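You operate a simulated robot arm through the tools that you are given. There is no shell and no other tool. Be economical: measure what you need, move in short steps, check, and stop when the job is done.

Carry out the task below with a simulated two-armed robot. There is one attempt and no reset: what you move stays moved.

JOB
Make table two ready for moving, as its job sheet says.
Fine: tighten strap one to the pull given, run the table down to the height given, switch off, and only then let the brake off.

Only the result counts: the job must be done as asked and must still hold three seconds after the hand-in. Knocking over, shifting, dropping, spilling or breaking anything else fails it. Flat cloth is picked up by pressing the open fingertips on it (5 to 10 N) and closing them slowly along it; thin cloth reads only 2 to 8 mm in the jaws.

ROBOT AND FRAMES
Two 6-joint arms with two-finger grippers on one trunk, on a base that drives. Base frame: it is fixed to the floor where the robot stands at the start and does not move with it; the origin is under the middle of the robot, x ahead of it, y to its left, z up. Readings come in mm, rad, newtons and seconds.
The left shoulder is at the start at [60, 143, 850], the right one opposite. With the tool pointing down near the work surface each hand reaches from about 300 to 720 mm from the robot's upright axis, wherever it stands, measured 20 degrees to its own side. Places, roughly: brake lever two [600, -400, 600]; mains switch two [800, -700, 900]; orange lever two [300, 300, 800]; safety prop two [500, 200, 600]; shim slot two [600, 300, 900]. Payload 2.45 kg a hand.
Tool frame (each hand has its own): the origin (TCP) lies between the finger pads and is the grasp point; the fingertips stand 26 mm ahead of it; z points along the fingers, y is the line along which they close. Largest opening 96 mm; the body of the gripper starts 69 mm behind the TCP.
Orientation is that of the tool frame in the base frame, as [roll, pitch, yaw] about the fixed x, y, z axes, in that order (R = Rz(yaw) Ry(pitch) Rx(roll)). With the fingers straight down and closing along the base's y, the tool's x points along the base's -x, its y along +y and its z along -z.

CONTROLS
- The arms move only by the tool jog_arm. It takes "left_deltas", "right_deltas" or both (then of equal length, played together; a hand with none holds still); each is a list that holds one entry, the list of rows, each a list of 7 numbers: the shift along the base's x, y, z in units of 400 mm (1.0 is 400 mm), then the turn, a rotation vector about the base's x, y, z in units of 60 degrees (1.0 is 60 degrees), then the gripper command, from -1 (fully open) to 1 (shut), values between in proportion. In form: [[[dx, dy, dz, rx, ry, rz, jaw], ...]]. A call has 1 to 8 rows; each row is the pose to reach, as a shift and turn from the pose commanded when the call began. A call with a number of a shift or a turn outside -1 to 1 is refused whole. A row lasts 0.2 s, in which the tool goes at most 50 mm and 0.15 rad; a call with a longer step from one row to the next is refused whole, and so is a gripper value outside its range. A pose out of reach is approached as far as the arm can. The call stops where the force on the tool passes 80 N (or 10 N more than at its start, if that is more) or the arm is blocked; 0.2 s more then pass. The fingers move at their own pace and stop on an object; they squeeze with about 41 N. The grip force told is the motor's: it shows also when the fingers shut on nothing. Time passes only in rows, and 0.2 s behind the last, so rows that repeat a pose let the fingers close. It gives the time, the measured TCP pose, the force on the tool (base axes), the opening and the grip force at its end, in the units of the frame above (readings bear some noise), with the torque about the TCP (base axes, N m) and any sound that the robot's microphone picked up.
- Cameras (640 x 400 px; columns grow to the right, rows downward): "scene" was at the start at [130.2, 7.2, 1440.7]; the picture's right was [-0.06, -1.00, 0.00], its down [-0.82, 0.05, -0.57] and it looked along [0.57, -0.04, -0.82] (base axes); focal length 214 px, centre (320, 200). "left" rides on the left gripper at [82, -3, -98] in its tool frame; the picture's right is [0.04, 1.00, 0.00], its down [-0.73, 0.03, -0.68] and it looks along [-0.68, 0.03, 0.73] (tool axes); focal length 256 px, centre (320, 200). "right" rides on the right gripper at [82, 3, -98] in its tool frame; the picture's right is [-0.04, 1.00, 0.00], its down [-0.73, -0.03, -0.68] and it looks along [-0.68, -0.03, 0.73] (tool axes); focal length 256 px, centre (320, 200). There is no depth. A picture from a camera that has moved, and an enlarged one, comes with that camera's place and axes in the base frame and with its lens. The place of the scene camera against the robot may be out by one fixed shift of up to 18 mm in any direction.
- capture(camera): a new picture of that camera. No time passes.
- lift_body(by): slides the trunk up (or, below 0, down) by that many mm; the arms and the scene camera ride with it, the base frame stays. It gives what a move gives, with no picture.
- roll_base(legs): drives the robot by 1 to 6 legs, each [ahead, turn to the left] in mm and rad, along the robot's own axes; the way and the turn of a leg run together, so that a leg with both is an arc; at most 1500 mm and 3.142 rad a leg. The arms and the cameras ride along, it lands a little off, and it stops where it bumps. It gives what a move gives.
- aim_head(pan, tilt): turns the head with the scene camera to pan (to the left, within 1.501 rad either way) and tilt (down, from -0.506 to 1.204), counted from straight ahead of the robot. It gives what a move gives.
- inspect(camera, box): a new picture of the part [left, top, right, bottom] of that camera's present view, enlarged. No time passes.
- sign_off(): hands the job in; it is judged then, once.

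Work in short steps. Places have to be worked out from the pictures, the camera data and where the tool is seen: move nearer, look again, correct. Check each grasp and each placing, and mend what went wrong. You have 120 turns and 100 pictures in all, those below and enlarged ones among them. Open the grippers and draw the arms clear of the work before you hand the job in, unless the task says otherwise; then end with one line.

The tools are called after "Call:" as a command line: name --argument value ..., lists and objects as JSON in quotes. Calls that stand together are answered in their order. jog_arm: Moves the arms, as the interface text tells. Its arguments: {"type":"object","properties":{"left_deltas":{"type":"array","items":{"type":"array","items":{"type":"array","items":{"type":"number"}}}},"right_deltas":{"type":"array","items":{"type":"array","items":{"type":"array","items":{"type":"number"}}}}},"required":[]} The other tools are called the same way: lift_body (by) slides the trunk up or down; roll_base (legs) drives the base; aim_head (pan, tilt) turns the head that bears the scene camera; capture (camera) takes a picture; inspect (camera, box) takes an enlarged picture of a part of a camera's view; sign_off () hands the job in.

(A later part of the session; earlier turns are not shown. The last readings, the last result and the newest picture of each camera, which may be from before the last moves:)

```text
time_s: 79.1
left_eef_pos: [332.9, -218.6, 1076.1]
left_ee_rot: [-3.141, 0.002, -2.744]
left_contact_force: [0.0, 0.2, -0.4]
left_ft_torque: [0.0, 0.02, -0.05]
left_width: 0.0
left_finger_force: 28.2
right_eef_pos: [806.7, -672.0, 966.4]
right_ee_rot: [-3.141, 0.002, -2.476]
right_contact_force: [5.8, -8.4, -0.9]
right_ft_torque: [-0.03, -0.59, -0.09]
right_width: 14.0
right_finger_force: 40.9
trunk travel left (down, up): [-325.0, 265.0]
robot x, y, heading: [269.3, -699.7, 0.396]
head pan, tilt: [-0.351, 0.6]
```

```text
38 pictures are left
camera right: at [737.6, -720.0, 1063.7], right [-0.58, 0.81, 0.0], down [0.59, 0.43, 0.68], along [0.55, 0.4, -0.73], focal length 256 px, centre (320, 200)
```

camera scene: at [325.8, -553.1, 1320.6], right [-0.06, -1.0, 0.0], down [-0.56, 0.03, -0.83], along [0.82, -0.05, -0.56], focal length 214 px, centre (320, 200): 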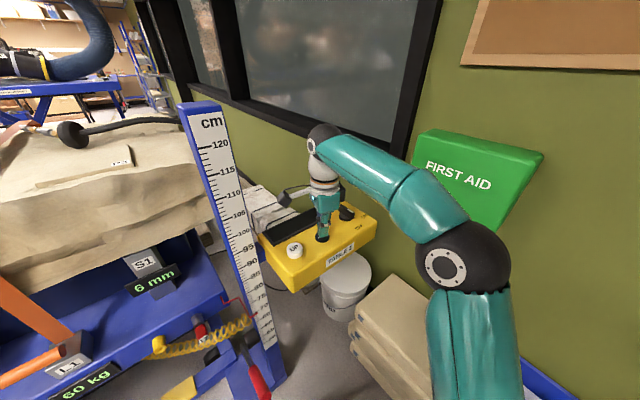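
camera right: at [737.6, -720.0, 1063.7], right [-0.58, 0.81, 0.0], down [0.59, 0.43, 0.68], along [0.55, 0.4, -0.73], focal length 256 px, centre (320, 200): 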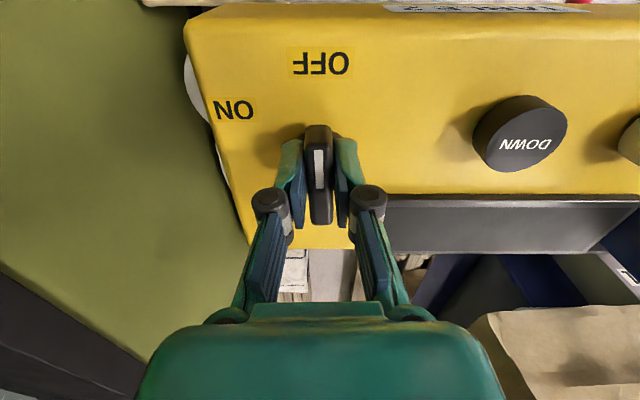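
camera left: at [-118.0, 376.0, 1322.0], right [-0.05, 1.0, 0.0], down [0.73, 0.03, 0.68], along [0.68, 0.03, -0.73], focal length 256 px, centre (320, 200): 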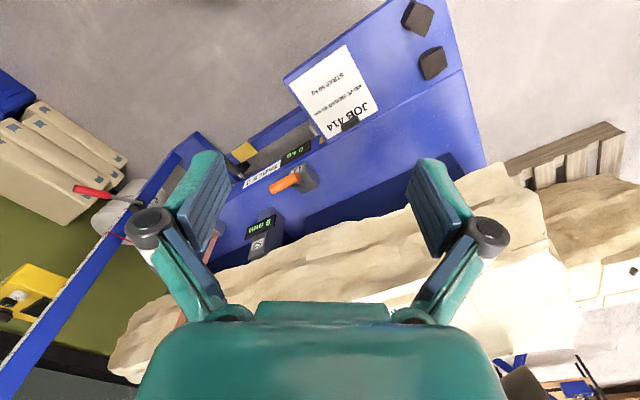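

Gripped (14 mm). Rotate +45° toward ON.

Call:
jog_arm --right_deltas '[[[0, 0, 0, 0, 0, 0.13, 1], [0, 0, 0, 0, 0, 0.26, 1], [0, 0, 0, 0, 0, 0.39, 1], [0, 0, 0, 0, 0, 0.52, 1], [0, 0, 0, 0, 0, 0.65, 1], [0, 0, 0, 0, 0, 0.77, 1]]]'

Call:
capture --camera "right"

```text
time_s: 80.5
left_eef_pos: [336.4, -218.6, 1076.5]
left_ee_rot: [3.139, -0.003, -2.746]
left_contact_force: [0.2, -0.7, -0.1]
left_ft_torque: [0.0, 0.03, 0.0]
left_width: 0.2
left_finger_force: 28.6
right_eef_pos: [810.5, -674.9, 965.6]
right_ee_rot: [-3.134, 0.001, -1.669]
right_contact_force: [33.1, -16.8, 3.1]
right_ft_torque: [0.37, -0.79, -0.2]
right_width: 13.9
right_finger_force: 40.5
trunk travel left (down, up): [-325.0, 265.0]
robot x, y, heading: [271.8, -696.8, 0.398]
head pan, tilt: [-0.351, 0.6]
```

```text
37 pictures are left
camera right: at [796.2, -755.1, 1063.9], right [-0.99, 0.14, -0.01], down [0.1, 0.73, 0.68], along [0.1, 0.67, -0.74], focal length 256 px, centre (320, 200)
```

right: 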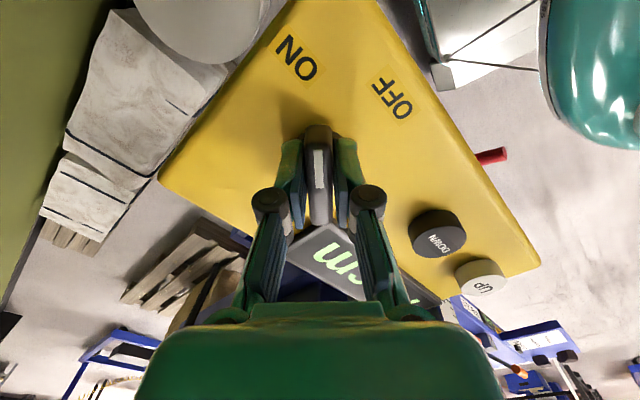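

The display is lit green ("… cm"): power is on. Release and lift off, then read the display.

Call:
jog_arm --right_deltas '[[[0, 0, 0, 0, 0, 0, 0], [0, 0, 0, 0, 0, 0, 0], [0, 0, 0.06, 0, 0, 0, 0], [0, 0, 0.16, 0, 0, 0, 0], [-0.03, 0.0, 0.24, 0, 0, 0, 0]]]'

Call:
capture --camera "right"

Call:
capture --camera "scene"

```text
time_s: 81.7
left_eef_pos: [331.8, -218.8, 1075.9]
left_ee_rot: [-3.141, 0.003, -2.744]
left_contact_force: [0.4, 0.9, 0.6]
left_ft_torque: [0.0, -0.02, -0.02]
left_width: 0.0
left_finger_force: 28.3
right_eef_pos: [788.3, -670.6, 1058.3]
right_ee_rot: [-3.14, 0.003, -1.668]
right_contact_force: [0.1, -0.3, 0.6]
right_ft_torque: [0.02, -0.01, -0.01]
right_width: 48.0
right_finger_force: 0.0
right hand out of reach, approached as far as the arm can: row 5
trunk travel left (down, up): [-325.0, 265.0]
robot x, y, heading: [266.1, -695.5, 0.39]
head pan, tilt: [-0.351, 0.6]
```

```text
36 pictures are left
camera right: at [775.5, -752.0, 1154.9], right [-0.99, 0.14, 0.0], down [0.1, 0.73, 0.68], along [0.09, 0.67, -0.73], focal length 256 px, centre (320, 200)
```

right: 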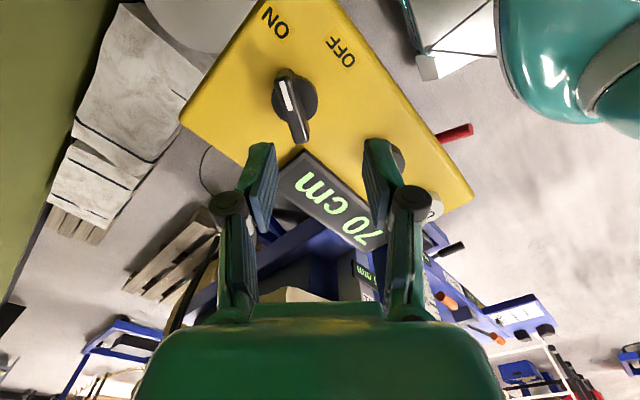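

```text
35 pictures are left
camera scene: at [411.2, -657.8, 1320.2], right [0.04, -1.0, 0.0], down [-0.56, -0.02, -0.83], along [0.82, 0.04, -0.56], focal length 214 px, centre (320, 200)
```

scene: 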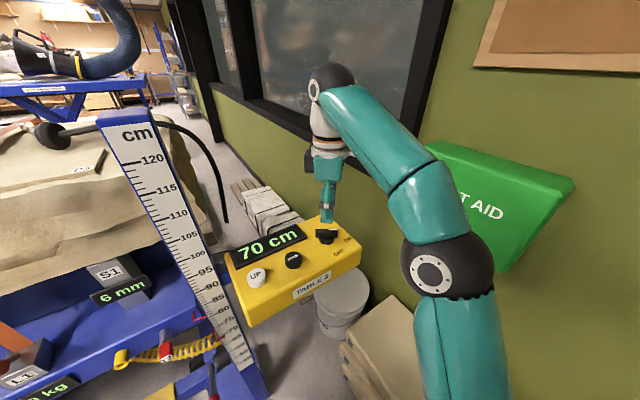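

Display: 70 cm. Now move over DOWN with closed fingers.

Call:
jog_arm --right_deltas '[[[-0.05, 0.07, -0.03, 0, 0, 0, 1], [-0.09, 0.13, -0.1, 0, 0, 0, 1], [-0.122, 0.18, -0.17, 0, 0, 0, 1], [-0.122, 0.18, -0.2, 0, 0, 0, 1]]]'

Call:
capture --camera "right"

```text
time_s: 82.7
left_eef_pos: [332.3, -217.3, 1076.4]
left_ee_rot: [-3.14, 0.0, -2.746]
left_contact_force: [0.2, -0.5, 0.7]
left_ft_torque: [0.0, 0.0, -0.01]
left_width: 0.0
left_finger_force: 28.4
right_eef_pos: [739.8, -598.9, 977.0]
right_ee_rot: [-3.141, 0.003, -1.668]
right_contact_force: [-0.3, -0.3, -0.5]
right_ft_torque: [0.05, -0.05, 0.0]
right_width: 0.3
right_finger_force: 28.4
trunk travel left (down, up): [-325.0, 265.0]
robot x, y, heading: [273.1, -693.8, 0.393]
head pan, tilt: [-0.351, 0.6]
```

```text
34 pictures are left
camera right: at [726.6, -679.6, 1074.5], right [-0.99, 0.14, 0.0], down [0.1, 0.73, 0.68], along [0.09, 0.67, -0.73], focal length 256 px, centre (320, 200)
```

right: 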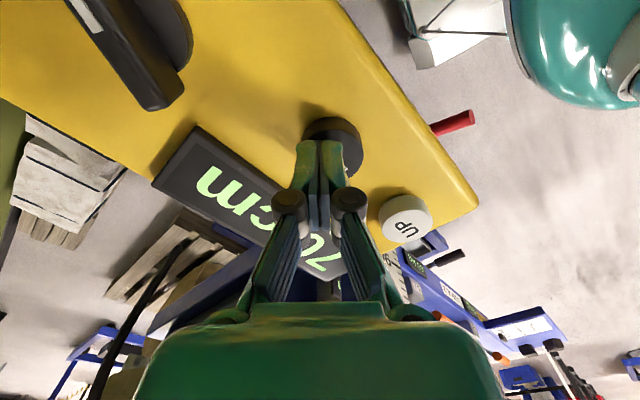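

Over DOWN. A short press-and-release first to learn the rate.

Call:
jog_arm --right_deltas '[[[0, 0, -0.03, 0, 0, 0, 1], [0, 0, -0.05, 0, 0, 0, 1], [0, 0, -0.015, 0, 0, 0, 1]]]'

Call:
inspect --camera "scene" --box '[160, 210, 370, 380]'

```text
time_s: 83.5
left_eef_pos: [332.1, -218.3, 1076.1]
left_ee_rot: [-3.139, 0.0, -2.745]
left_contact_force: [-0.1, -0.3, 0.2]
left_ft_torque: [0.02, -0.04, -0.05]
left_width: 0.1
left_finger_force: 28.1
right_eef_pos: [739.9, -600.9, 969.7]
right_ee_rot: [3.139, 0.0, -1.667]
right_contact_force: [1.2, 0.4, 2.1]
right_ft_torque: [0.01, -0.04, 0.01]
right_width: 5.9
right_finger_force: 28.9
trunk travel left (down, up): [-325.0, 265.0]
robot x, y, heading: [270.2, -696.4, 0.391]
head pan, tilt: [-0.351, 0.6]
```

```text
2.35 times, centred on (265, 295) of scene
camera zoom: at [411.6, -657.4, 1319.9], right [0.04, -1.0, 0.0], down [-0.56, -0.02, -0.83], along [0.82, 0.04, -0.56], focal length 505 px, centre (449, -24)
```

zoom: 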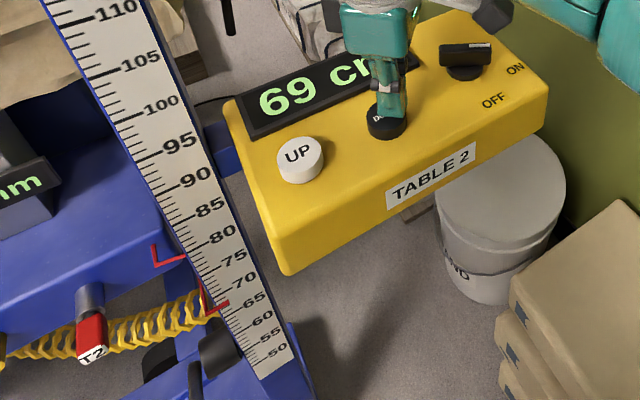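

69 cm now; it moves. Hold for about 0.8 s and re-read.

Call:
jog_arm --right_deltas '[[[0, 0, -0.03, 0, 0, 0, 1], [0, 0, -0.035, 0, 0, 0, 1], [0, 0, -0.035, 0, 0, 0, 1], [0, 0, -0.035, 0, 0, 0, 1], [0, 0, 0.02, 0, 0, 0, 1], [0, 0, 0.02, 0, 0, 0, 1]]]'

Call:
capture --camera "scene"

```text
time_s: 84.9
left_eef_pos: [331.4, -218.5, 1075.7]
left_ee_rot: [-3.139, 0.001, -2.746]
left_contact_force: [0.0, 0.8, -0.1]
left_ft_torque: [0.01, 0.06, 0.02]
left_width: 0.0
left_finger_force: 28.6
right_eef_pos: [738.2, -600.7, 976.7]
right_ee_rot: [3.137, -0.003, -1.668]
right_contact_force: [0.5, 0.7, -0.4]
right_ft_torque: [-0.02, 0.0, 0.03]
right_width: 0.0
right_finger_force: 28.7
trunk travel left (down, up): [-325.0, 265.0]
robot x, y, heading: [269.1, -695.9, 0.394]
head pan, tilt: [-0.351, 0.6]
```

```text
32 pictures are left
camera scene: at [412.3, -657.2, 1319.8], right [0.04, -1.0, 0.0], down [-0.56, -0.03, -0.82], along [0.82, 0.04, -0.57], focal length 214 px, centre (320, 200)
```

scene: 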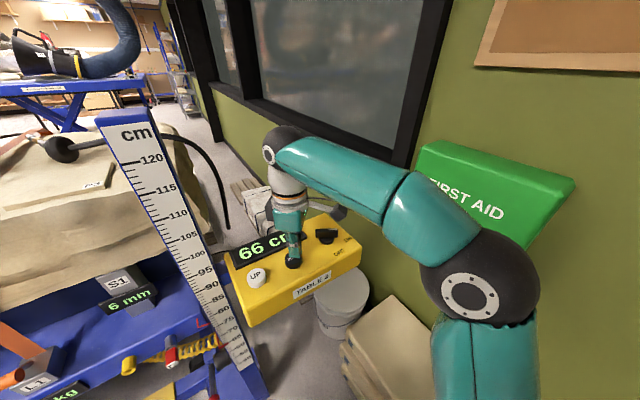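

66 cm. Hold about 1 s more.

Call:
jog_arm --right_deltas '[[[0, 0, -0.03, 0, 0, 0, 1], [0, 0, -0.055, 0, 0, 0, 1], [0, 0, -0.055, 0, 0, 0, 1], [0, 0, -0.055, 0, 0, 0, 1], [0, 0, -0.055, 0, 0, 0, 1], [0, 0, 0, 0, 0, 0, 1], [0, 0, 0, 0, 0, 0, 1]]]'

Call:
inspect --camera "scene" --box '[0, 200, 370, 400]'

```text
time_s: 86.5
left_eef_pos: [331.6, -217.2, 1075.6]
left_ee_rot: [-3.14, 0.001, -2.744]
left_contact_force: [0.5, 0.6, 0.4]
left_ft_torque: [0.01, -0.02, -0.01]
left_width: 0.0
left_finger_force: 27.9
right_eef_pos: [739.5, -600.5, 977.6]
right_ee_rot: [3.138, -0.003, -1.668]
right_contact_force: [0.2, 0.0, -0.1]
right_ft_torque: [-0.01, 0.02, -0.05]
right_width: 0.0
right_finger_force: 28.0
trunk travel left (down, up): [-325.0, 265.0]
robot x, y, heading: [268.8, -695.6, 0.396]
head pan, tilt: [-0.351, 0.6]
```

```text
1.73 times, centred on (185, 300) of scene
camera zoom: at [412.3, -657.1, 1319.8], right [0.04, -1.0, 0.0], down [-0.56, -0.03, -0.82], along [0.82, 0.04, -0.57], focal length 371 px, centre (554, 27)
```

zoom: 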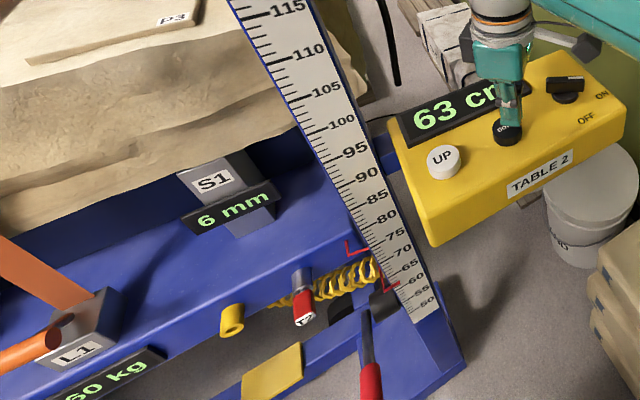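

63 cm, strap still 60 kg. Slightly shorter hold now.

Call:
jog_arm --right_deltas '[[[0, 0, -0.03, 0, 0, 0, 1], [0, 0, -0.055, 0, 0, 0, 1], [0, 0, -0.055, 0, 0, 0, 1], [0, 0, -0.055, 0, 0, 0, 1], [0, 0, 0, 0, 0, 0, 1], [0, 0, 0, 0, 0, 0, 1]]]'

Call:
inspect --camera "scene" --box '[180, 210, 350, 370]'

```text
time_s: 87.9
left_eef_pos: [333.6, -217.8, 1075.9]
left_ee_rot: [-3.14, 0.0, -2.744]
left_contact_force: [0.2, -0.2, 0.0]
left_ft_torque: [-0.02, -0.02, 0.0]
left_width: 0.1
left_finger_force: 28.2
right_eef_pos: [741.0, -602.1, 978.3]
right_ee_rot: [3.138, -0.004, -1.67]
right_contact_force: [0.1, 0.0, 0.2]
right_ft_torque: [-0.02, 0.03, 0.01]
right_width: 0.1
right_finger_force: 28.5
trunk travel left (down, up): [-325.0, 265.0]
robot x, y, heading: [270.0, -694.8, 0.397]
head pan, tilt: [-0.351, 0.6]
```

```text
2.50 times, centred on (265, 290) of scene
camera zoom: at [412.3, -657.2, 1319.8], right [0.04, -1.0, 0.0], down [-0.56, -0.03, -0.82], along [0.82, 0.04, -0.57], focal length 536 px, centre (458, -25)
```

zoom: 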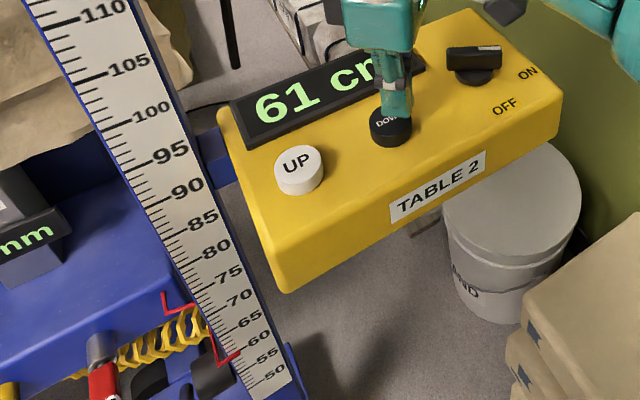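

61 cm. A brief tap.

Call:
jog_arm --right_deltas '[[[0, 0, -0.03, 0, 0, 0, 1], [0, 0, -0.055, 0, 0, 0, 1], [0, 0, -0.02, 0, 0, 0, 1], [0, 0, 0, 0, 0, 0, 1]]]'

Call:
inspect --camera "scene" --box '[180, 210, 350, 370]'

```text
time_s: 88.9
left_eef_pos: [332.1, -218.9, 1075.8]
left_ee_rot: [-3.14, 0.002, -2.745]
left_contact_force: [-0.1, -0.7, -0.6]
left_ft_torque: [0.02, 0.0, 0.0]
left_width: 0.0
left_finger_force: 28.9
right_eef_pos: [738.5, -600.6, 978.1]
right_ee_rot: [3.138, -0.001, -1.668]
right_contact_force: [-0.2, 0.6, -0.6]
right_ft_torque: [0.01, -0.01, 0.01]
right_width: 0.1
right_finger_force: 28.5
trunk travel left (down, up): [-325.0, 265.0]
robot x, y, heading: [271.1, -695.9, 0.392]
head pan, tilt: [-0.351, 0.6]
```

```text
2.50 times, centred on (265, 290) of scene
camera zoom: at [412.2, -657.2, 1319.9], right [0.04, -1.0, 0.0], down [-0.56, -0.03, -0.82], along [0.82, 0.04, -0.57], focal length 536 px, centre (458, -25)
```

zoom: 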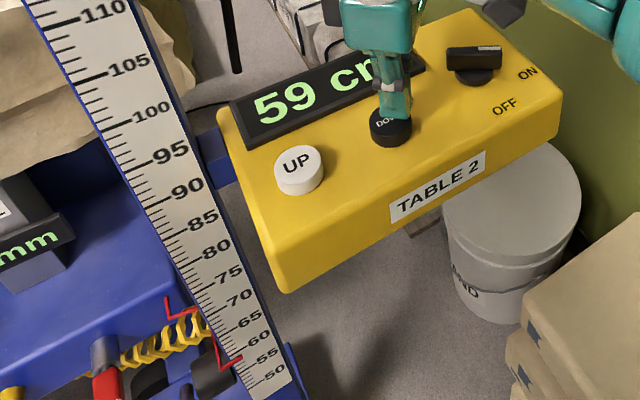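

59 cm, one too low. Move over UP ([687, -524]) for a tiny tap.

Call:
jog_arm --right_deltas '[[[0, 0, 0.03, 0, 0, 0, 1], [-0.05, 0.08, 0.04, 0, 0, 0, 1], [-0.1, 0.15, 0.04, 0, 0, 0, 1], [-0.13, 0.193, 0.03, 0, 0, 0, 1], [-0.13, 0.193, 0.01, 0, 0, 0, 1]]]'

Call:
capture --camera "right"

```text
time_s: 90.1
left_eef_pos: [332.8, -218.5, 1075.8]
left_ee_rot: [-3.138, 0.0, -2.746]
left_contact_force: [-0.4, -0.3, 0.2]
left_ft_torque: [0.0, -0.02, 0.01]
left_width: 0.1
left_finger_force: 28.4
right_eef_pos: [689.8, -525.2, 982.4]
right_ee_rot: [3.141, 0.0, -1.669]
right_contact_force: [-0.3, 0.0, 0.3]
right_ft_torque: [-0.03, 0.04, 0.0]
right_width: 0.0
right_finger_force: 28.4
trunk travel left (down, up): [-325.0, 265.0]
robot x, y, heading: [264.4, -697.5, 0.396]
head pan, tilt: [-0.351, 0.6]
```

```text
28 pictures are left
camera right: at [675.3, -606.1, 1078.7], right [-0.99, 0.14, 0.0], down [0.1, 0.73, 0.68], along [0.09, 0.67, -0.73], focal length 256 px, centre (320, 200)
```

right: 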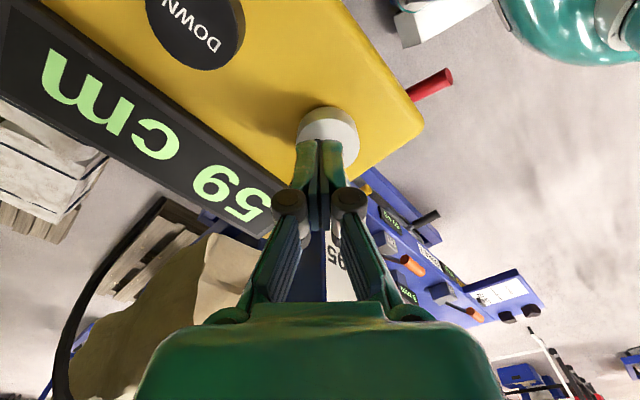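

Over UP, display readable from the hand camera. Tiny tap.

Call:
jog_arm --right_deltas '[[[0, 0, -0.03, 0, 0, 0, 1], [0, 0, -0.045, 0, 0, 0, 1], [0, 0, -0.01, 0, 0, 0, 1], [0, 0, 0, 0, 0, 0, 1]]]'

Call:
inspect --camera "right" --box '[0, 0, 320, 250]'

```text
time_s: 91.1
left_eef_pos: [332.8, -218.6, 1075.3]
left_ee_rot: [-3.14, 0.0, -2.747]
left_contact_force: [0.3, 0.8, 0.1]
left_ft_torque: [0.0, 0.01, 0.02]
left_width: 0.0
left_finger_force: 28.1
right_eef_pos: [687.6, -524.0, 980.6]
right_ee_rot: [3.138, 0.0, -1.667]
right_contact_force: [-0.1, 0.8, -0.4]
right_ft_torque: [0.01, -0.02, 0.03]
right_width: 0.0
right_finger_force: 28.4
trunk travel left (down, up): [-325.0, 265.0]
robot x, y, heading: [270.0, -693.0, 0.392]
head pan, tilt: [-0.351, 0.6]
```

```text
1.60 times, centred on (160, 125) of right
camera zoom: at [674.5, -605.6, 1078.8], right [-0.99, 0.14, 0.0], down [0.1, 0.73, 0.68], along [0.09, 0.67, -0.73], focal length 410 px, centre (576, 320)
```

zoom: 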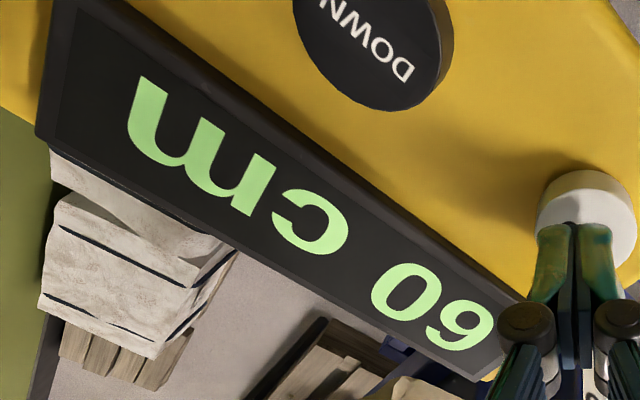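

60 cm. Now to the knob: up, open halfway, and hover over it (same yaw as left on ON).

Call:
jog_arm --right_deltas '[[[0, 0, 0.06, 0, 0, 0, 1], [0.07, -0.09, 0.08, 0, 0, 0, 0.5], [0.14, -0.18, 0.08, 0, 0, 0, 0], [0.21, -0.27, 0.07, 0, 0, 0, 0], [0.298, -0.365, 0.06, 0, 0, 0, 0], [0.298, -0.365, 0.045, 0, 0, 0, 0]]]'

Call:
capture --camera "right"

```text
refused: row 5 steps farther than a row can; nothing moved
```

```text
26 pictures are left
camera right: at [674.5, -605.6, 1078.8], right [-0.99, 0.14, 0.0], down [0.1, 0.73, 0.68], along [0.09, 0.67, -0.73], focal length 256 px, centre (320, 200)
```

right: 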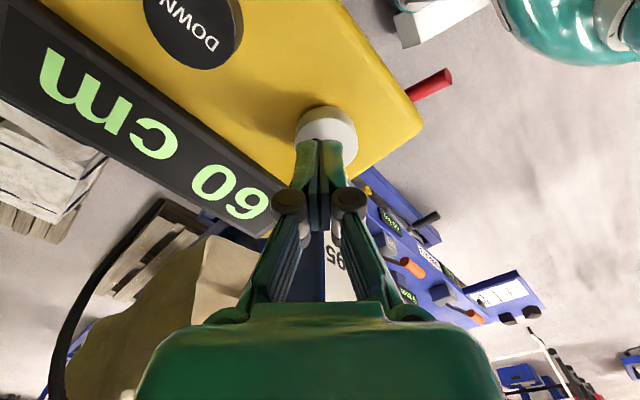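

Refused for step length; same move with shorter steps.

Call:
jog_arm --right_deltas '[[[0, 0, 0.06, 0, 0, 0, 1], [0.06, -0.08, 0.08, 0, 0, 0, 0.5], [0.12, -0.155, 0.08, 0, 0, 0, 0], [0.18, -0.23, 0.07, 0, 0, 0, 0], [0.24, -0.3, 0.06, 0, 0, 0, 0], [0.298, -0.365, 0.05, 0, 0, 0, 0]]]'

Call:
capture --camera "right"

```text
time_s: 92.5
left_eef_pos: [333.8, -218.3, 1076.3]
left_ee_rot: [-3.141, 0.0, -2.744]
left_contact_force: [-0.2, -0.2, 0.7]
left_ft_torque: [0.01, -0.03, 0.01]
left_width: 0.0
left_finger_force: 28.9
right_eef_pos: [806.1, -673.7, 1003.1]
right_ee_rot: [3.138, -0.001, -1.669]
right_contact_force: [0.0, -0.2, 0.5]
right_ft_torque: [0.02, 0.02, -0.03]
right_width: 48.1
right_finger_force: 0.1
trunk travel left (down, up): [-325.0, 265.0]
robot x, y, heading: [266.6, -696.5, 0.392]
head pan, tilt: [-0.351, 0.6]
```

```text
25 pictures are left
camera right: at [793.5, -754.4, 1101.3], right [-0.99, 0.14, 0.0], down [0.1, 0.73, 0.68], along [0.09, 0.67, -0.73], focal length 256 px, centre (320, 200)
```

right: 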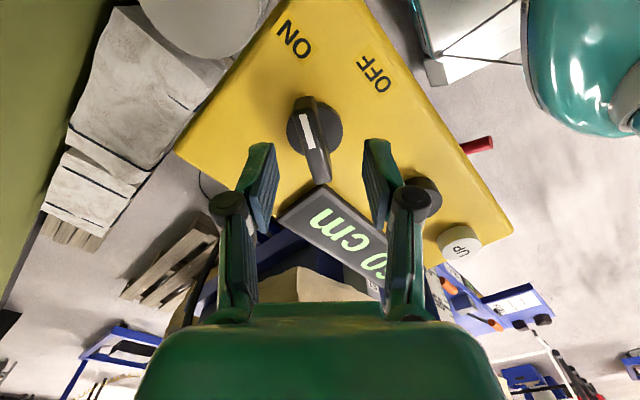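

Bar sits ~9° further than the hand. Trim the yaw, lower and grip.

Call:
jog_arm --right_deltas '[[[0.006, 0, 0, 0, 0, 0.14, 0], [0.006, 0, -0.05, 0, 0, 0.14, 0], [0.006, 0, -0.09, 0, 0, 0.14, 0], [0.006, 0, -0.09, 0, 0, 0.14, 1], [0.006, 0, -0.09, 0, 0, 0.14, 1], [0.006, 0, -0.09, 0, 0, 0.14, 1]]]'

```text
time_s: 93.9
left_eef_pos: [333.3, -217.6, 1075.7]
left_ee_rot: [3.141, 0.0, -2.747]
left_contact_force: [0.0, 0.3, -0.3]
left_ft_torque: [0.0, -0.02, -0.03]
left_width: 0.0
left_finger_force: 29.1
right_eef_pos: [810.4, -671.1, 966.1]
right_ee_rot: [3.14, 0.001, -1.523]
right_contact_force: [5.6, -2.5, 4.7]
right_ft_torque: [-0.18, -0.19, 0.06]
right_width: 13.9
right_finger_force: 40.2
trunk travel left (down, up): [-325.0, 265.0]
robot x, y, heading: [268.1, -695.4, 0.393]
head pan, tilt: [-0.351, 0.6]
```

Gripped at 14 mm. Turn back about 55° toward OFF.

Call:
jog_arm --right_deltas '[[[-0.002, 0, 0, 0, 0, -0.14, 1], [-0.004, 0, 0, 0, 0, -0.28, 1], [-0.006, 0, 0, 0, 0, -0.42, 1], [-0.008, 0, 0, 0, 0, -0.56, 1], [-0.01, 0, 0, 0, 0, -0.7, 1], [-0.01, 0, 0, 0, 0, -0.84, 1], [-0.01, 0, 0, 0, 0, -0.93, 1]]]'

Call:
capture --camera "right"

```text
time_s: 95.5
left_eef_pos: [333.5, -218.0, 1075.2]
left_ee_rot: [3.142, -0.002, -2.746]
left_contact_force: [0.2, -0.8, 1.0]
left_ft_torque: [-0.02, -0.01, 0.02]
left_width: 0.0
left_finger_force: 28.6
right_eef_pos: [809.3, -670.2, 966.9]
right_ee_rot: [3.141, 0.004, -2.499]
right_contact_force: [26.6, 0.0, 14.9]
right_ft_torque: [-0.59, 0.11, -0.06]
right_width: 14.1
right_finger_force: 40.6
trunk travel left (down, up): [-325.0, 265.0]
robot x, y, heading: [268.6, -697.5, 0.388]
head pan, tilt: [-0.351, 0.6]
```

```text
24 pictures are left
camera right: at [739.3, -716.2, 1063.4], right [-0.57, 0.82, 0.0], down [0.6, 0.41, 0.68], along [0.56, 0.39, -0.73], focal length 256 px, centre (320, 200)
```

right: 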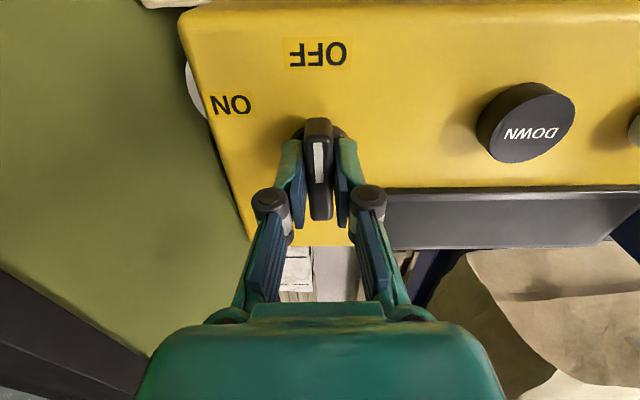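

Display is dark: off. Release, lift and check.

Call:
jog_arm --right_deltas '[[[0, 0, 0, 0, 0, 0, 0], [0, 0, 0, 0, 0, 0, 0], [0, 0, 0.08, 0, 0, 0, 0], [-0.02, -0.01, 0.16, 0, 0, 0, 0], [-0.1, -0.04, 0.2, 0, 0, 0, 0], [-0.2, -0.08, 0.22, 0, 0, 0, 0], [-0.3, -0.11, 0.22, 0, 0, 0, 0]]]'

Call:
capture --camera "scene"

Call:
inspect --camera "scene" --box '[170, 200, 370, 400]'

```text
time_s: 97.1
left_eef_pos: [332.4, -218.8, 1076.6]
left_ee_rot: [3.14, 0.0, -2.745]
left_contact_force: [0.0, 0.1, 0.0]
left_ft_torque: [0.0, -0.02, 0.02]
left_width: 0.2
left_finger_force: 28.8
right_eef_pos: [682.4, -713.2, 1055.1]
right_ee_rot: [-3.142, 0.0, -2.495]
right_contact_force: [-0.4, -0.2, 0.9]
right_ft_torque: [0.03, 0.01, 0.01]
right_width: 48.0
right_finger_force: 0.1
trunk travel left (down, up): [-325.0, 265.0]
robot x, y, heading: [273.1, -696.5, 0.397]
head pan, tilt: [-0.351, 0.6]
```

```text
23 pictures are left
camera scene: at [411.2, -657.7, 1320.3], right [0.04, -1.0, 0.0], down [-0.56, -0.02, -0.83], along [0.82, 0.04, -0.56], focal length 214 px, centre (320, 200)
```

scene: 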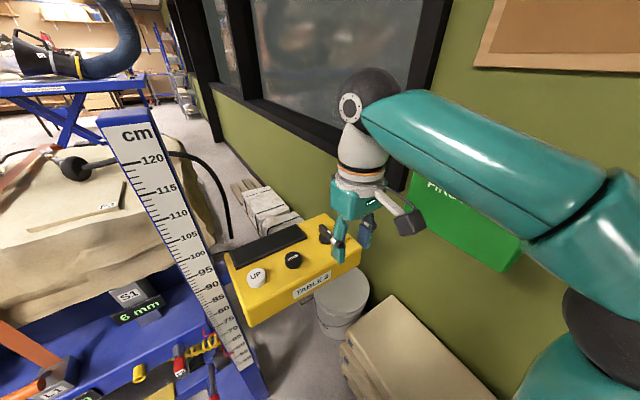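

```text
2.00 times, centred on (270, 300) of scene
camera zoom: at [411.2, -657.7, 1320.3], right [0.04, -1.0, 0.0], down [-0.56, -0.02, -0.83], along [0.82, 0.04, -0.56], focal length 429 px, centre (420, 0)
```

zoom: 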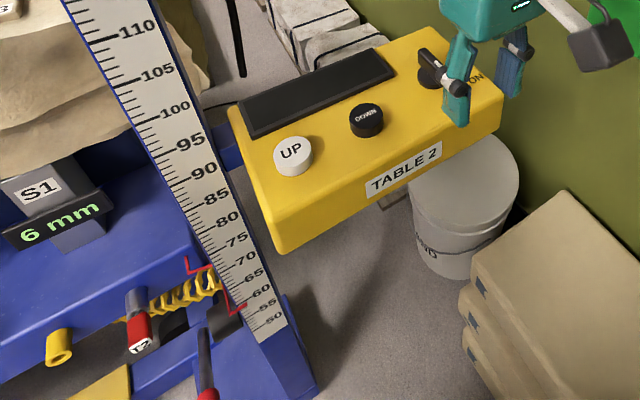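

Knob is on OFF, display dark. Next the brake lever: look at it.

Call:
aim_head --pan 0.2 --tilt 0.95

Call:
capture --camera "scene"

```text
time_s: 98.0
left_eef_pos: [333.6, -218.9, 1075.2]
left_ee_rot: [-3.139, 0.0, -2.747]
left_contact_force: [-0.2, 1.0, 0.0]
left_ft_torque: [-0.04, 0.04, -0.03]
left_width: 0.0
left_finger_force: 28.2
right_eef_pos: [683.1, -712.9, 1055.3]
right_ee_rot: [-3.14, 0.001, -2.496]
right_contact_force: [0.4, -0.6, 0.3]
right_ft_torque: [0.0, 0.04, -0.03]
right_width: 47.9
right_finger_force: 0.0
trunk travel left (down, up): [-325.0, 265.0]
robot x, y, heading: [270.7, -693.7, 0.392]
head pan, tilt: [0.201, 0.949]
```

```text
21 pictures are left
camera scene: at [383.8, -620.5, 1291.8], right [0.56, -0.83, 0.0], down [-0.67, -0.46, -0.58], along [0.48, 0.33, -0.81], focal length 214 px, centre (320, 200)
```

scene: 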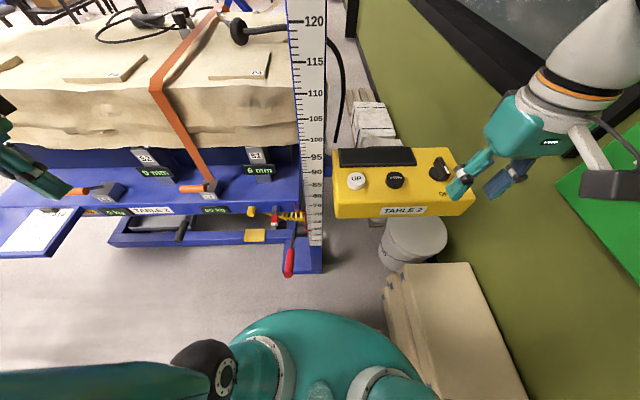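

Call:
inspect --camera "scene" --box '[240, 180, 350, 285]'

```text
3.81 times, centred on (295, 232) of scene
camera zoom: at [383.8, -620.5, 1291.8], right [0.56, -0.83, 0.0], down [-0.67, -0.46, -0.58], along [0.48, 0.33, -0.81], focal length 817 px, centre (415, 76)
```

zoom: 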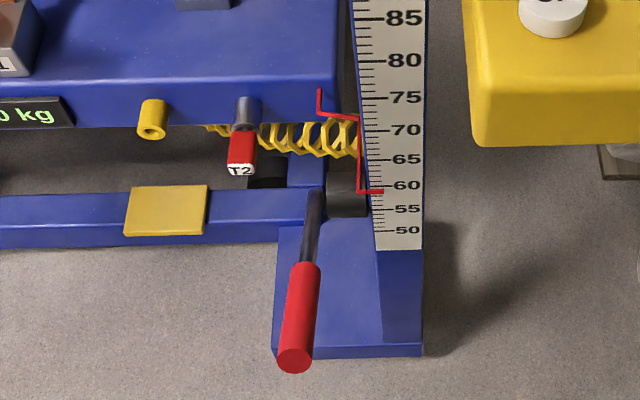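

Hub is on the post's table side with its axis along the table, so the lever swings up/down; red grip runs from about [487, -440, 662] to [554, -397, 648]. I back off and come round to have it 500 mm ahead, and lower the trunk.

Call:
roll_base --legs '[[-300, 0], [0, 0.5], [130, 0]]'

Call:
jog_arm --right_deltas '[[[0, 0, 0, 0, 0, -0.12, 0], [0, 0, 0, 0, 0, -0.24, 0], [0, 0, 0, 0, 0, -0.36, 0], [0, 0, 0, 0, 0, -0.47, 0]]]'

Call:
lift_body --by -150

Call:
aim_head --pan -0.3 --tilt 0.7

Call:
capture --camera "scene"

Call:
capture --camera "right"

```text
time_s: 102.6
left_eef_pos: [-103.8, -260.7, 1075.2]
left_ee_rot: [-3.139, -0.001, -2.241]
left_contact_force: [1.3, 0.8, -0.4]
left_ft_torque: [-0.06, -0.03, -0.02]
left_width: 0.0
left_finger_force: 27.7
right_eef_pos: [443.2, -523.9, 1055.0]
right_ee_rot: [-3.141, -0.002, -1.991]
right_contact_force: [-0.8, 0.5, 0.2]
right_ft_torque: [0.0, 0.02, 0.0]
right_width: 48.2
right_finger_force: 0.0
trunk travel left (down, up): [-325.0, 265.0]
robot x, y, heading: [76.8, -711.8, 0.899]
head pan, tilt: [0.201, 0.949]
```

```text
time_s: 103.6
left_eef_pos: [-103.6, -261.3, 1076.8]
left_ee_rot: [-3.137, -0.001, -2.238]
left_contact_force: [0.1, -0.8, 0.0]
left_ft_torque: [0.0, 0.0, 0.01]
left_width: 0.0
left_finger_force: 28.2
right_eef_pos: [442.5, -525.4, 1055.3]
right_ee_rot: [-3.141, 0.0, -2.485]
right_contact_force: [-0.8, -0.1, -0.4]
right_ft_torque: [0.02, -0.03, -0.01]
right_width: 48.3
right_finger_force: 0.1
trunk travel left (down, up): [-325.0, 265.0]
robot x, y, heading: [74.5, -715.8, 0.903]
head pan, tilt: [0.201, 0.949]
```

```text
time_s: 105.3
left_eef_pos: [-103.3, -260.6, 926.3]
left_ee_rot: [-3.141, 0.0, -2.241]
left_contact_force: [0.1, 0.4, 0.4]
left_ft_torque: [-0.02, 0.0, 0.02]
left_width: 0.1
left_finger_force: 28.0
right_eef_pos: [442.0, -526.1, 905.2]
right_ee_rot: [3.141, 0.001, -2.484]
right_contact_force: [-0.9, 0.3, -0.1]
right_ft_torque: [0.0, 0.02, 0.0]
right_width: 48.3
right_finger_force: 0.0
trunk travel left (down, up): [-175.0, 415.0]
robot x, y, heading: [77.3, -710.2, 0.903]
head pan, tilt: [0.201, 0.949]
```

```text
time_s: 106.3
left_eef_pos: [-103.6, -262.3, 926.4]
left_ee_rot: [-3.138, 0.001, -2.241]
left_contact_force: [1.1, 0.4, -0.4]
left_ft_torque: [0.02, 0.01, -0.01]
left_width: 0.0
left_finger_force: 27.9
right_eef_pos: [441.6, -524.3, 905.3]
right_ee_rot: [-3.141, 0.001, -2.484]
right_contact_force: [-0.8, 0.2, -0.2]
right_ft_torque: [0.01, 0.0, 0.01]
right_width: 48.2
right_finger_force: 0.0
trunk travel left (down, up): [-175.0, 415.0]
robot x, y, heading: [73.2, -712.6, 0.905]
head pan, tilt: [-0.3, 0.7]
```

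```text
19 pictures are left
camera scene: at [180.8, -604.8, 1161.5], right [0.57, -0.82, 0.0], down [-0.53, -0.37, -0.76], along [0.63, 0.43, -0.64], focal length 214 px, centre (320, 200)
```

scene: 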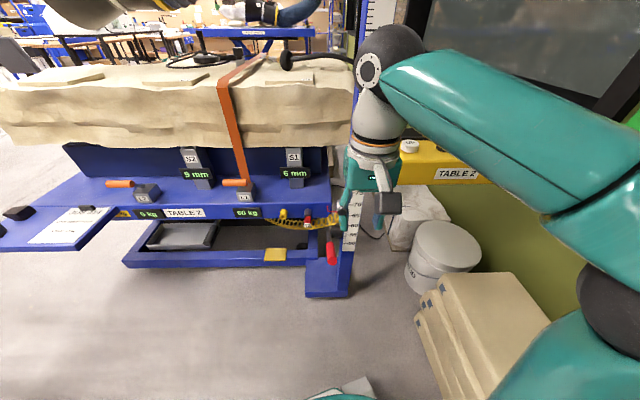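

```text
18 pictures are left
camera right: at [374.2, -572.4, 1002.9], right [-0.58, 0.81, 0.0], down [0.6, 0.43, 0.68], along [0.55, 0.39, -0.73], focal length 256 px, centre (320, 200)
```

right: 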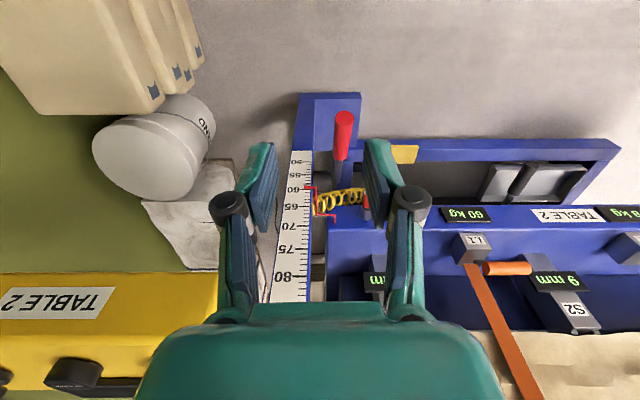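

Triangulating two hand-camera views: red grip from [479, -456, 669] (end) to [563, -397, 622], leaning up ~25° toward me. Move the open hand above its middle [521, -427].

Call:
jog_arm --right_deltas '[[[0.04, 0.05, -0.08, 0, 0, 0, -0.1], [0.08, 0.1, -0.17, 0, 0, 0, -0.1], [0.12, 0.15, -0.26, 0, 0, 0, -0.1], [0.16, 0.2, -0.34, 0, 0, 0, -0.1], [0.199, 0.243, -0.42, 0, 0, 0, -0.1]]]'

Call:
capture --camera "right"

```text
time_s: 107.5
left_eef_pos: [-103.4, -259.9, 925.8]
left_ee_rot: [-3.14, 0.0, -2.241]
left_contact_force: [0.7, 1.0, 0.1]
left_ft_torque: [0.02, 0.02, 0.03]
left_width: 0.0
left_finger_force: 28.6
right_eef_pos: [523.9, -426.9, 737.0]
right_ee_rot: [3.14, -0.001, -2.483]
right_contact_force: [-0.7, 0.8, -0.7]
right_ft_torque: [-0.02, 0.0, 0.0]
right_width: 52.8
right_finger_force: 0.1
trunk travel left (down, up): [-175.0, 415.0]
robot x, y, heading: [77.6, -711.5, 0.899]
head pan, tilt: [-0.3, 0.7]
```

```text
17 pictures are left
camera right: at [455.3, -474.3, 835.0], right [-0.58, 0.82, 0.0], down [0.6, 0.43, 0.68], along [0.55, 0.39, -0.73], focal length 256 px, centre (320, 200)
```

right: 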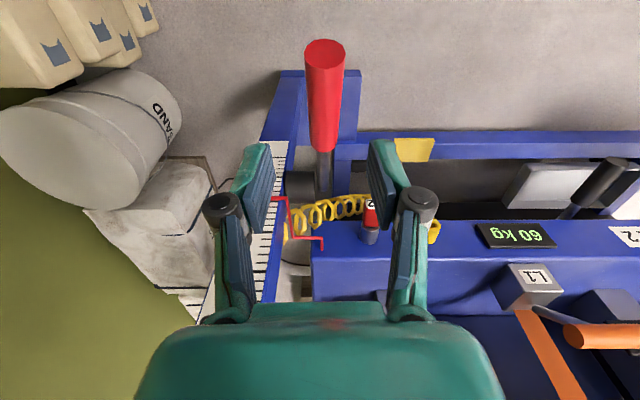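

Aligned with the lever. Lower to TCP z 650 and close.

Call:
jog_arm --right_deltas '[[[-0.006, -0.003, -0.08, 0, 0, 0, -0.1], [-0.012, -0.006, -0.16, 0, 0, 0, -0.1], [-0.017, -0.008, -0.217, 0, 0, 0, -0.1], [-0.017, -0.008, -0.217, 0, 0, 0, 1], [-0.017, -0.008, -0.217, 0, 0, 0, 1], [-0.017, -0.008, -0.217, 0, 0, 0, 1]]]'

Call:
capture --camera "right"

```text
time_s: 108.9
left_eef_pos: [-105.1, -261.7, 925.5]
left_ee_rot: [-3.139, 0.001, -2.241]
left_contact_force: [-0.4, 0.5, -0.2]
left_ft_torque: [0.0, 0.0, 0.0]
left_width: 0.1
left_finger_force: 29.4
right_eef_pos: [514.7, -430.3, 648.5]
right_ee_rot: [3.14, -0.002, -2.484]
right_contact_force: [-13.6, 19.4, -2.5]
right_ft_torque: [-0.15, 0.18, -1.13]
right_width: 27.9
right_finger_force: 45.4
trunk travel left (down, up): [-175.0, 415.0]
robot x, y, heading: [74.4, -711.7, 0.898]
head pan, tilt: [-0.3, 0.7]
```

```text
16 pictures are left
camera right: at [446.1, -477.3, 746.2], right [-0.58, 0.82, 0.0], down [0.6, 0.42, 0.68], along [0.55, 0.39, -0.73], focal length 256 px, centre (320, 200)
```

right: 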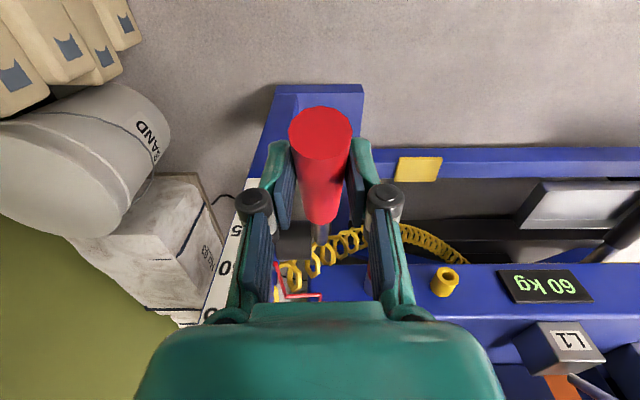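

Gripped (28 mm). Try a small 8° stroke downward, turning with the lever.

Call:
jog_arm --right_deltas '[[[-0.007, -0.005, -0.025, 0.037, -0.055, 0, 1], [-0.013, -0.009, -0.05, 0.075, -0.11, 0, 1]]]'

Call:
capture --camera "right"

```text
time_s: 109.5
left_eef_pos: [-105.0, -261.2, 926.2]
left_ee_rot: [-3.137, 0.003, -2.24]
left_contact_force: [0.2, 0.1, -0.1]
left_ft_torque: [0.0, 0.02, 0.01]
left_width: 0.1
left_finger_force: 28.8
right_eef_pos: [509.9, -433.0, 635.3]
right_ee_rot: [-3.139, 0.153, -2.485]
right_contact_force: [-5.5, 15.8, 39.3]
right_ft_torque: [-0.39, -0.21, -1.2]
right_width: 27.7
right_finger_force: 45.2
trunk travel left (down, up): [-175.0, 415.0]
robot x, y, heading: [76.3, -711.3, 0.897]
head pan, tilt: [-0.3, 0.7]
```

```text
15 pictures are left
camera right: at [430.7, -488.0, 718.5], right [-0.58, 0.82, 0.0], down [0.51, 0.36, 0.78], along [0.64, 0.45, -0.62], focal length 256 px, centre (320, 200)
```

right: 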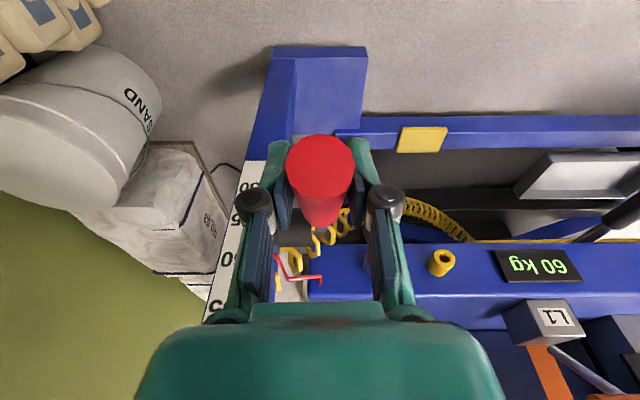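

Down meets 39 N resistance. Go back and try the same amount upward, to compare.

Call:
jog_arm --right_deltas '[[[0.007, 0.005, 0.03, -0.037, 0.055, 0, 1], [0.013, 0.009, 0.055, -0.075, 0.11, 0, 1], [0.024, 0.016, 0.08, -0.112, 0.165, 0, 1], [0.036, 0.024, 0.1, -0.15, 0.22, 0, 1]]]'

Call:
capture --camera "right"

```text
time_s: 110.5
left_eef_pos: [-102.5, -260.0, 925.6]
left_ee_rot: [-3.14, -0.004, -2.241]
left_contact_force: [0.0, 0.2, 0.3]
left_ft_torque: [-0.01, 0.01, 0.02]
left_width: 0.0
left_finger_force: 29.2
right_eef_pos: [528.3, -420.3, 667.1]
right_ee_rot: [3.131, -0.134, -2.483]
right_contact_force: [13.2, 23.9, -13.5]
right_ft_torque: [-0.26, -1.51, -0.97]
right_width: 26.9
right_finger_force: 44.8
trunk travel left (down, up): [-175.0, 415.0]
robot x, y, heading: [73.6, -712.3, 0.902]
head pan, tilt: [-0.3, 0.7]
```

```text
14 pictures are left
camera right: at [469.6, -460.8, 774.2], right [-0.58, 0.82, 0.01], down [0.67, 0.47, 0.57], along [0.47, 0.34, -0.82], focal length 256 px, centre (320, 200)
```

right: 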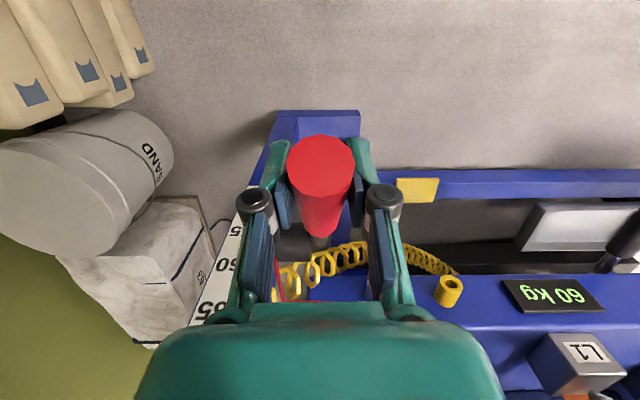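

The lever end rose from z≈642 to ≈676: up is the free way (down was its stop). Continue up along the arc without turning the hand further, so it stays clear of the post.

Call:
jog_arm --right_deltas '[[[0.024, 0.016, 0.025, 0.02, -0.03, 0, 1], [0.049, 0.033, 0.047, 0.04, -0.06, 0, 1], [0.077, 0.052, 0.065, 0.06, -0.09, 0, 1]]]'

Call:
capture --camera "right"

Call:
inspect --camera "scene" --box '[260, 170, 420, 310]'

```text
time_s: 111.3
left_eef_pos: [-105.5, -261.8, 926.7]
left_ee_rot: [-3.138, 0.002, -2.24]
left_contact_force: [0.0, -0.4, -0.4]
left_ft_torque: [0.0, 0.03, -0.01]
left_width: 0.3
left_finger_force: 28.5
right_eef_pos: [551.7, -403.1, 699.4]
right_ee_rot: [3.136, -0.029, -2.482]
right_contact_force: [-25.7, 8.2, 5.3]
right_ft_torque: [-1.55, 0.84, -0.82]
right_width: 27.3
right_finger_force: 44.2
trunk travel left (down, up): [-175.0, 415.0]
robot x, y, heading: [75.1, -710.9, 0.903]
head pan, tilt: [-0.3, 0.7]
```

```text
13 pictures are left
camera right: at [485.8, -449.3, 800.0], right [-0.58, 0.81, 0.0], down [0.61, 0.44, 0.66], along [0.53, 0.38, -0.75], focal length 256 px, centre (320, 200)
```

right: 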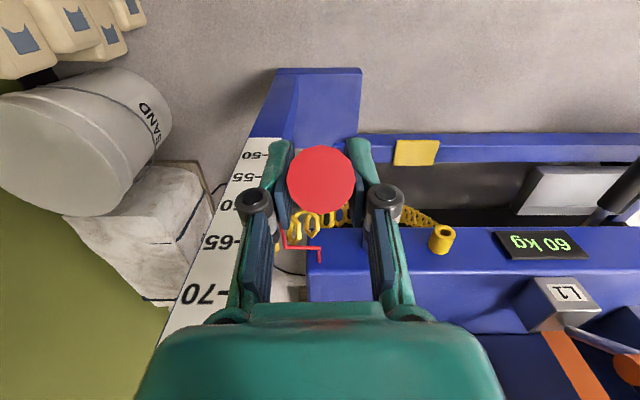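

```text
2.86 times, centred on (340, 240) of scene
camera zoom: at [178.6, -604.5, 1162.0], right [0.57, -0.82, 0.0], down [-0.53, -0.37, -0.77], along [0.63, 0.43, -0.64], focal length 613 px, centre (263, 86)
```

zoom: 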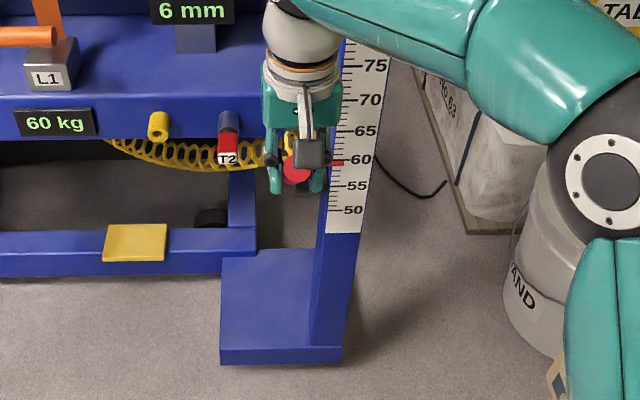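

Lever now ~49° up (hub ≈ [624, -354, 599], grip radius ≈ 133). Continue to ~65°, leaning the hand back toward me to keep clear of the post.

Call:
jog_arm --right_deltas '[[[0.013, 0.014, 0.015, 0.035, -0.05, 0, 1], [0.026, 0.027, 0.029, 0.07, -0.1, 0, 1], [0.043, 0.038, 0.041, 0.105, -0.155, 0, 1], [0.06, 0.05, 0.051, 0.14, -0.207, 0, 1]]]'

Call:
capture --camera "right"

```text
time_s: 112.3
left_eef_pos: [-104.7, -261.0, 925.8]
left_ee_rot: [-3.139, 0.0, -2.24]
left_contact_force: [-0.2, -0.1, 0.3]
left_ft_torque: [-0.01, 0.03, 0.03]
left_width: 0.2
left_finger_force: 28.2
right_eef_pos: [580.2, -383.3, 716.6]
right_ee_rot: [-3.125, 0.233, -2.482]
right_contact_force: [-12.3, 0.3, -0.3]
right_ft_torque: [-0.8, 1.37, 0.11]
right_width: 27.7
right_finger_force: 45.0
trunk travel left (down, up): [-175.0, 415.0]
robot x, y, heading: [72.9, -711.0, 0.906]
head pan, tilt: [-0.3, 0.7]
```

```text
11 pictures are left
camera right: at [493.4, -442.1, 793.2], right [-0.58, 0.82, -0.01], down [0.45, 0.33, 0.83], along [0.68, 0.48, -0.56], focal length 256 px, centre (320, 200)
```

right: 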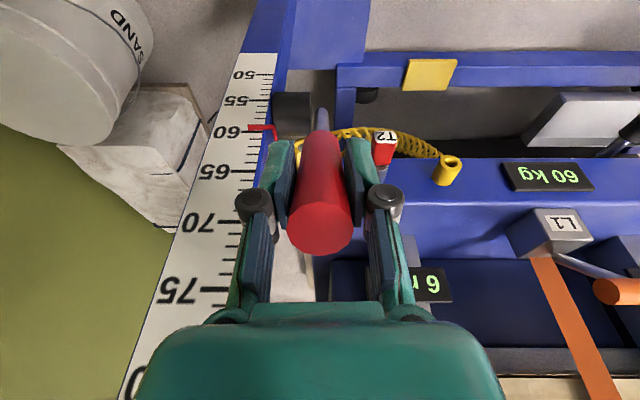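

Still free at ~66° (and the pointer reads 60 squarely here). Continue to ~80° with more lean.

Call:
jog_arm --right_deltas '[[[0.014, 0.01, 0.013, 0.047, -0.069, 0, 1], [0.029, 0.02, 0.024, 0.094, -0.138, 0, 1], [0.046, 0.031, 0.03, 0.14, -0.207, 0, 1], [0.062, 0.042, 0.034, 0.187, -0.277, 0, 1]]]'

Call:
capture --camera "right"

```text
time_s: 113.3
left_eef_pos: [-103.7, -260.8, 924.8]
left_ee_rot: [-3.141, -0.002, -2.241]
left_contact_force: [0.3, 0.2, -0.5]
left_ft_torque: [0.02, -0.03, 0.01]
left_width: 0.0
left_finger_force: 28.8
right_eef_pos: [604.0, -365.5, 728.8]
right_ee_rot: [-3.102, 0.579, -2.473]
right_contact_force: [-12.2, 9.5, -16.1]
right_ft_torque: [-0.61, 1.61, 0.36]
right_width: 27.7
right_finger_force: 44.5
trunk travel left (down, up): [-175.0, 415.0]
robot x, y, heading: [77.8, -716.2, 0.906]
head pan, tilt: [-0.3, 0.7]
```

```text
10 pictures are left
camera right: at [501.7, -435.3, 764.7], right [-0.58, 0.82, -0.01], down [0.19, 0.15, 0.97], along [0.79, 0.56, -0.24], focal length 256 px, centre (320, 200)
```

right: 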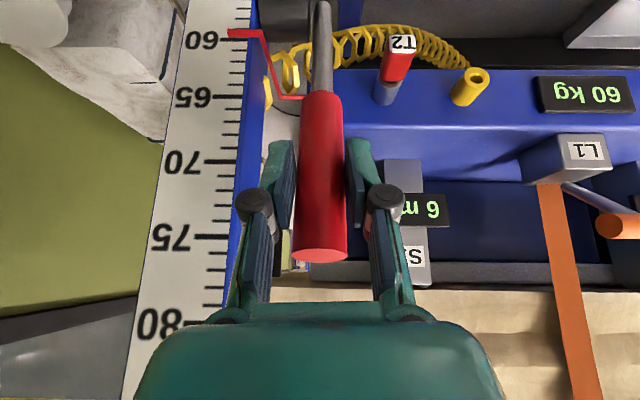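

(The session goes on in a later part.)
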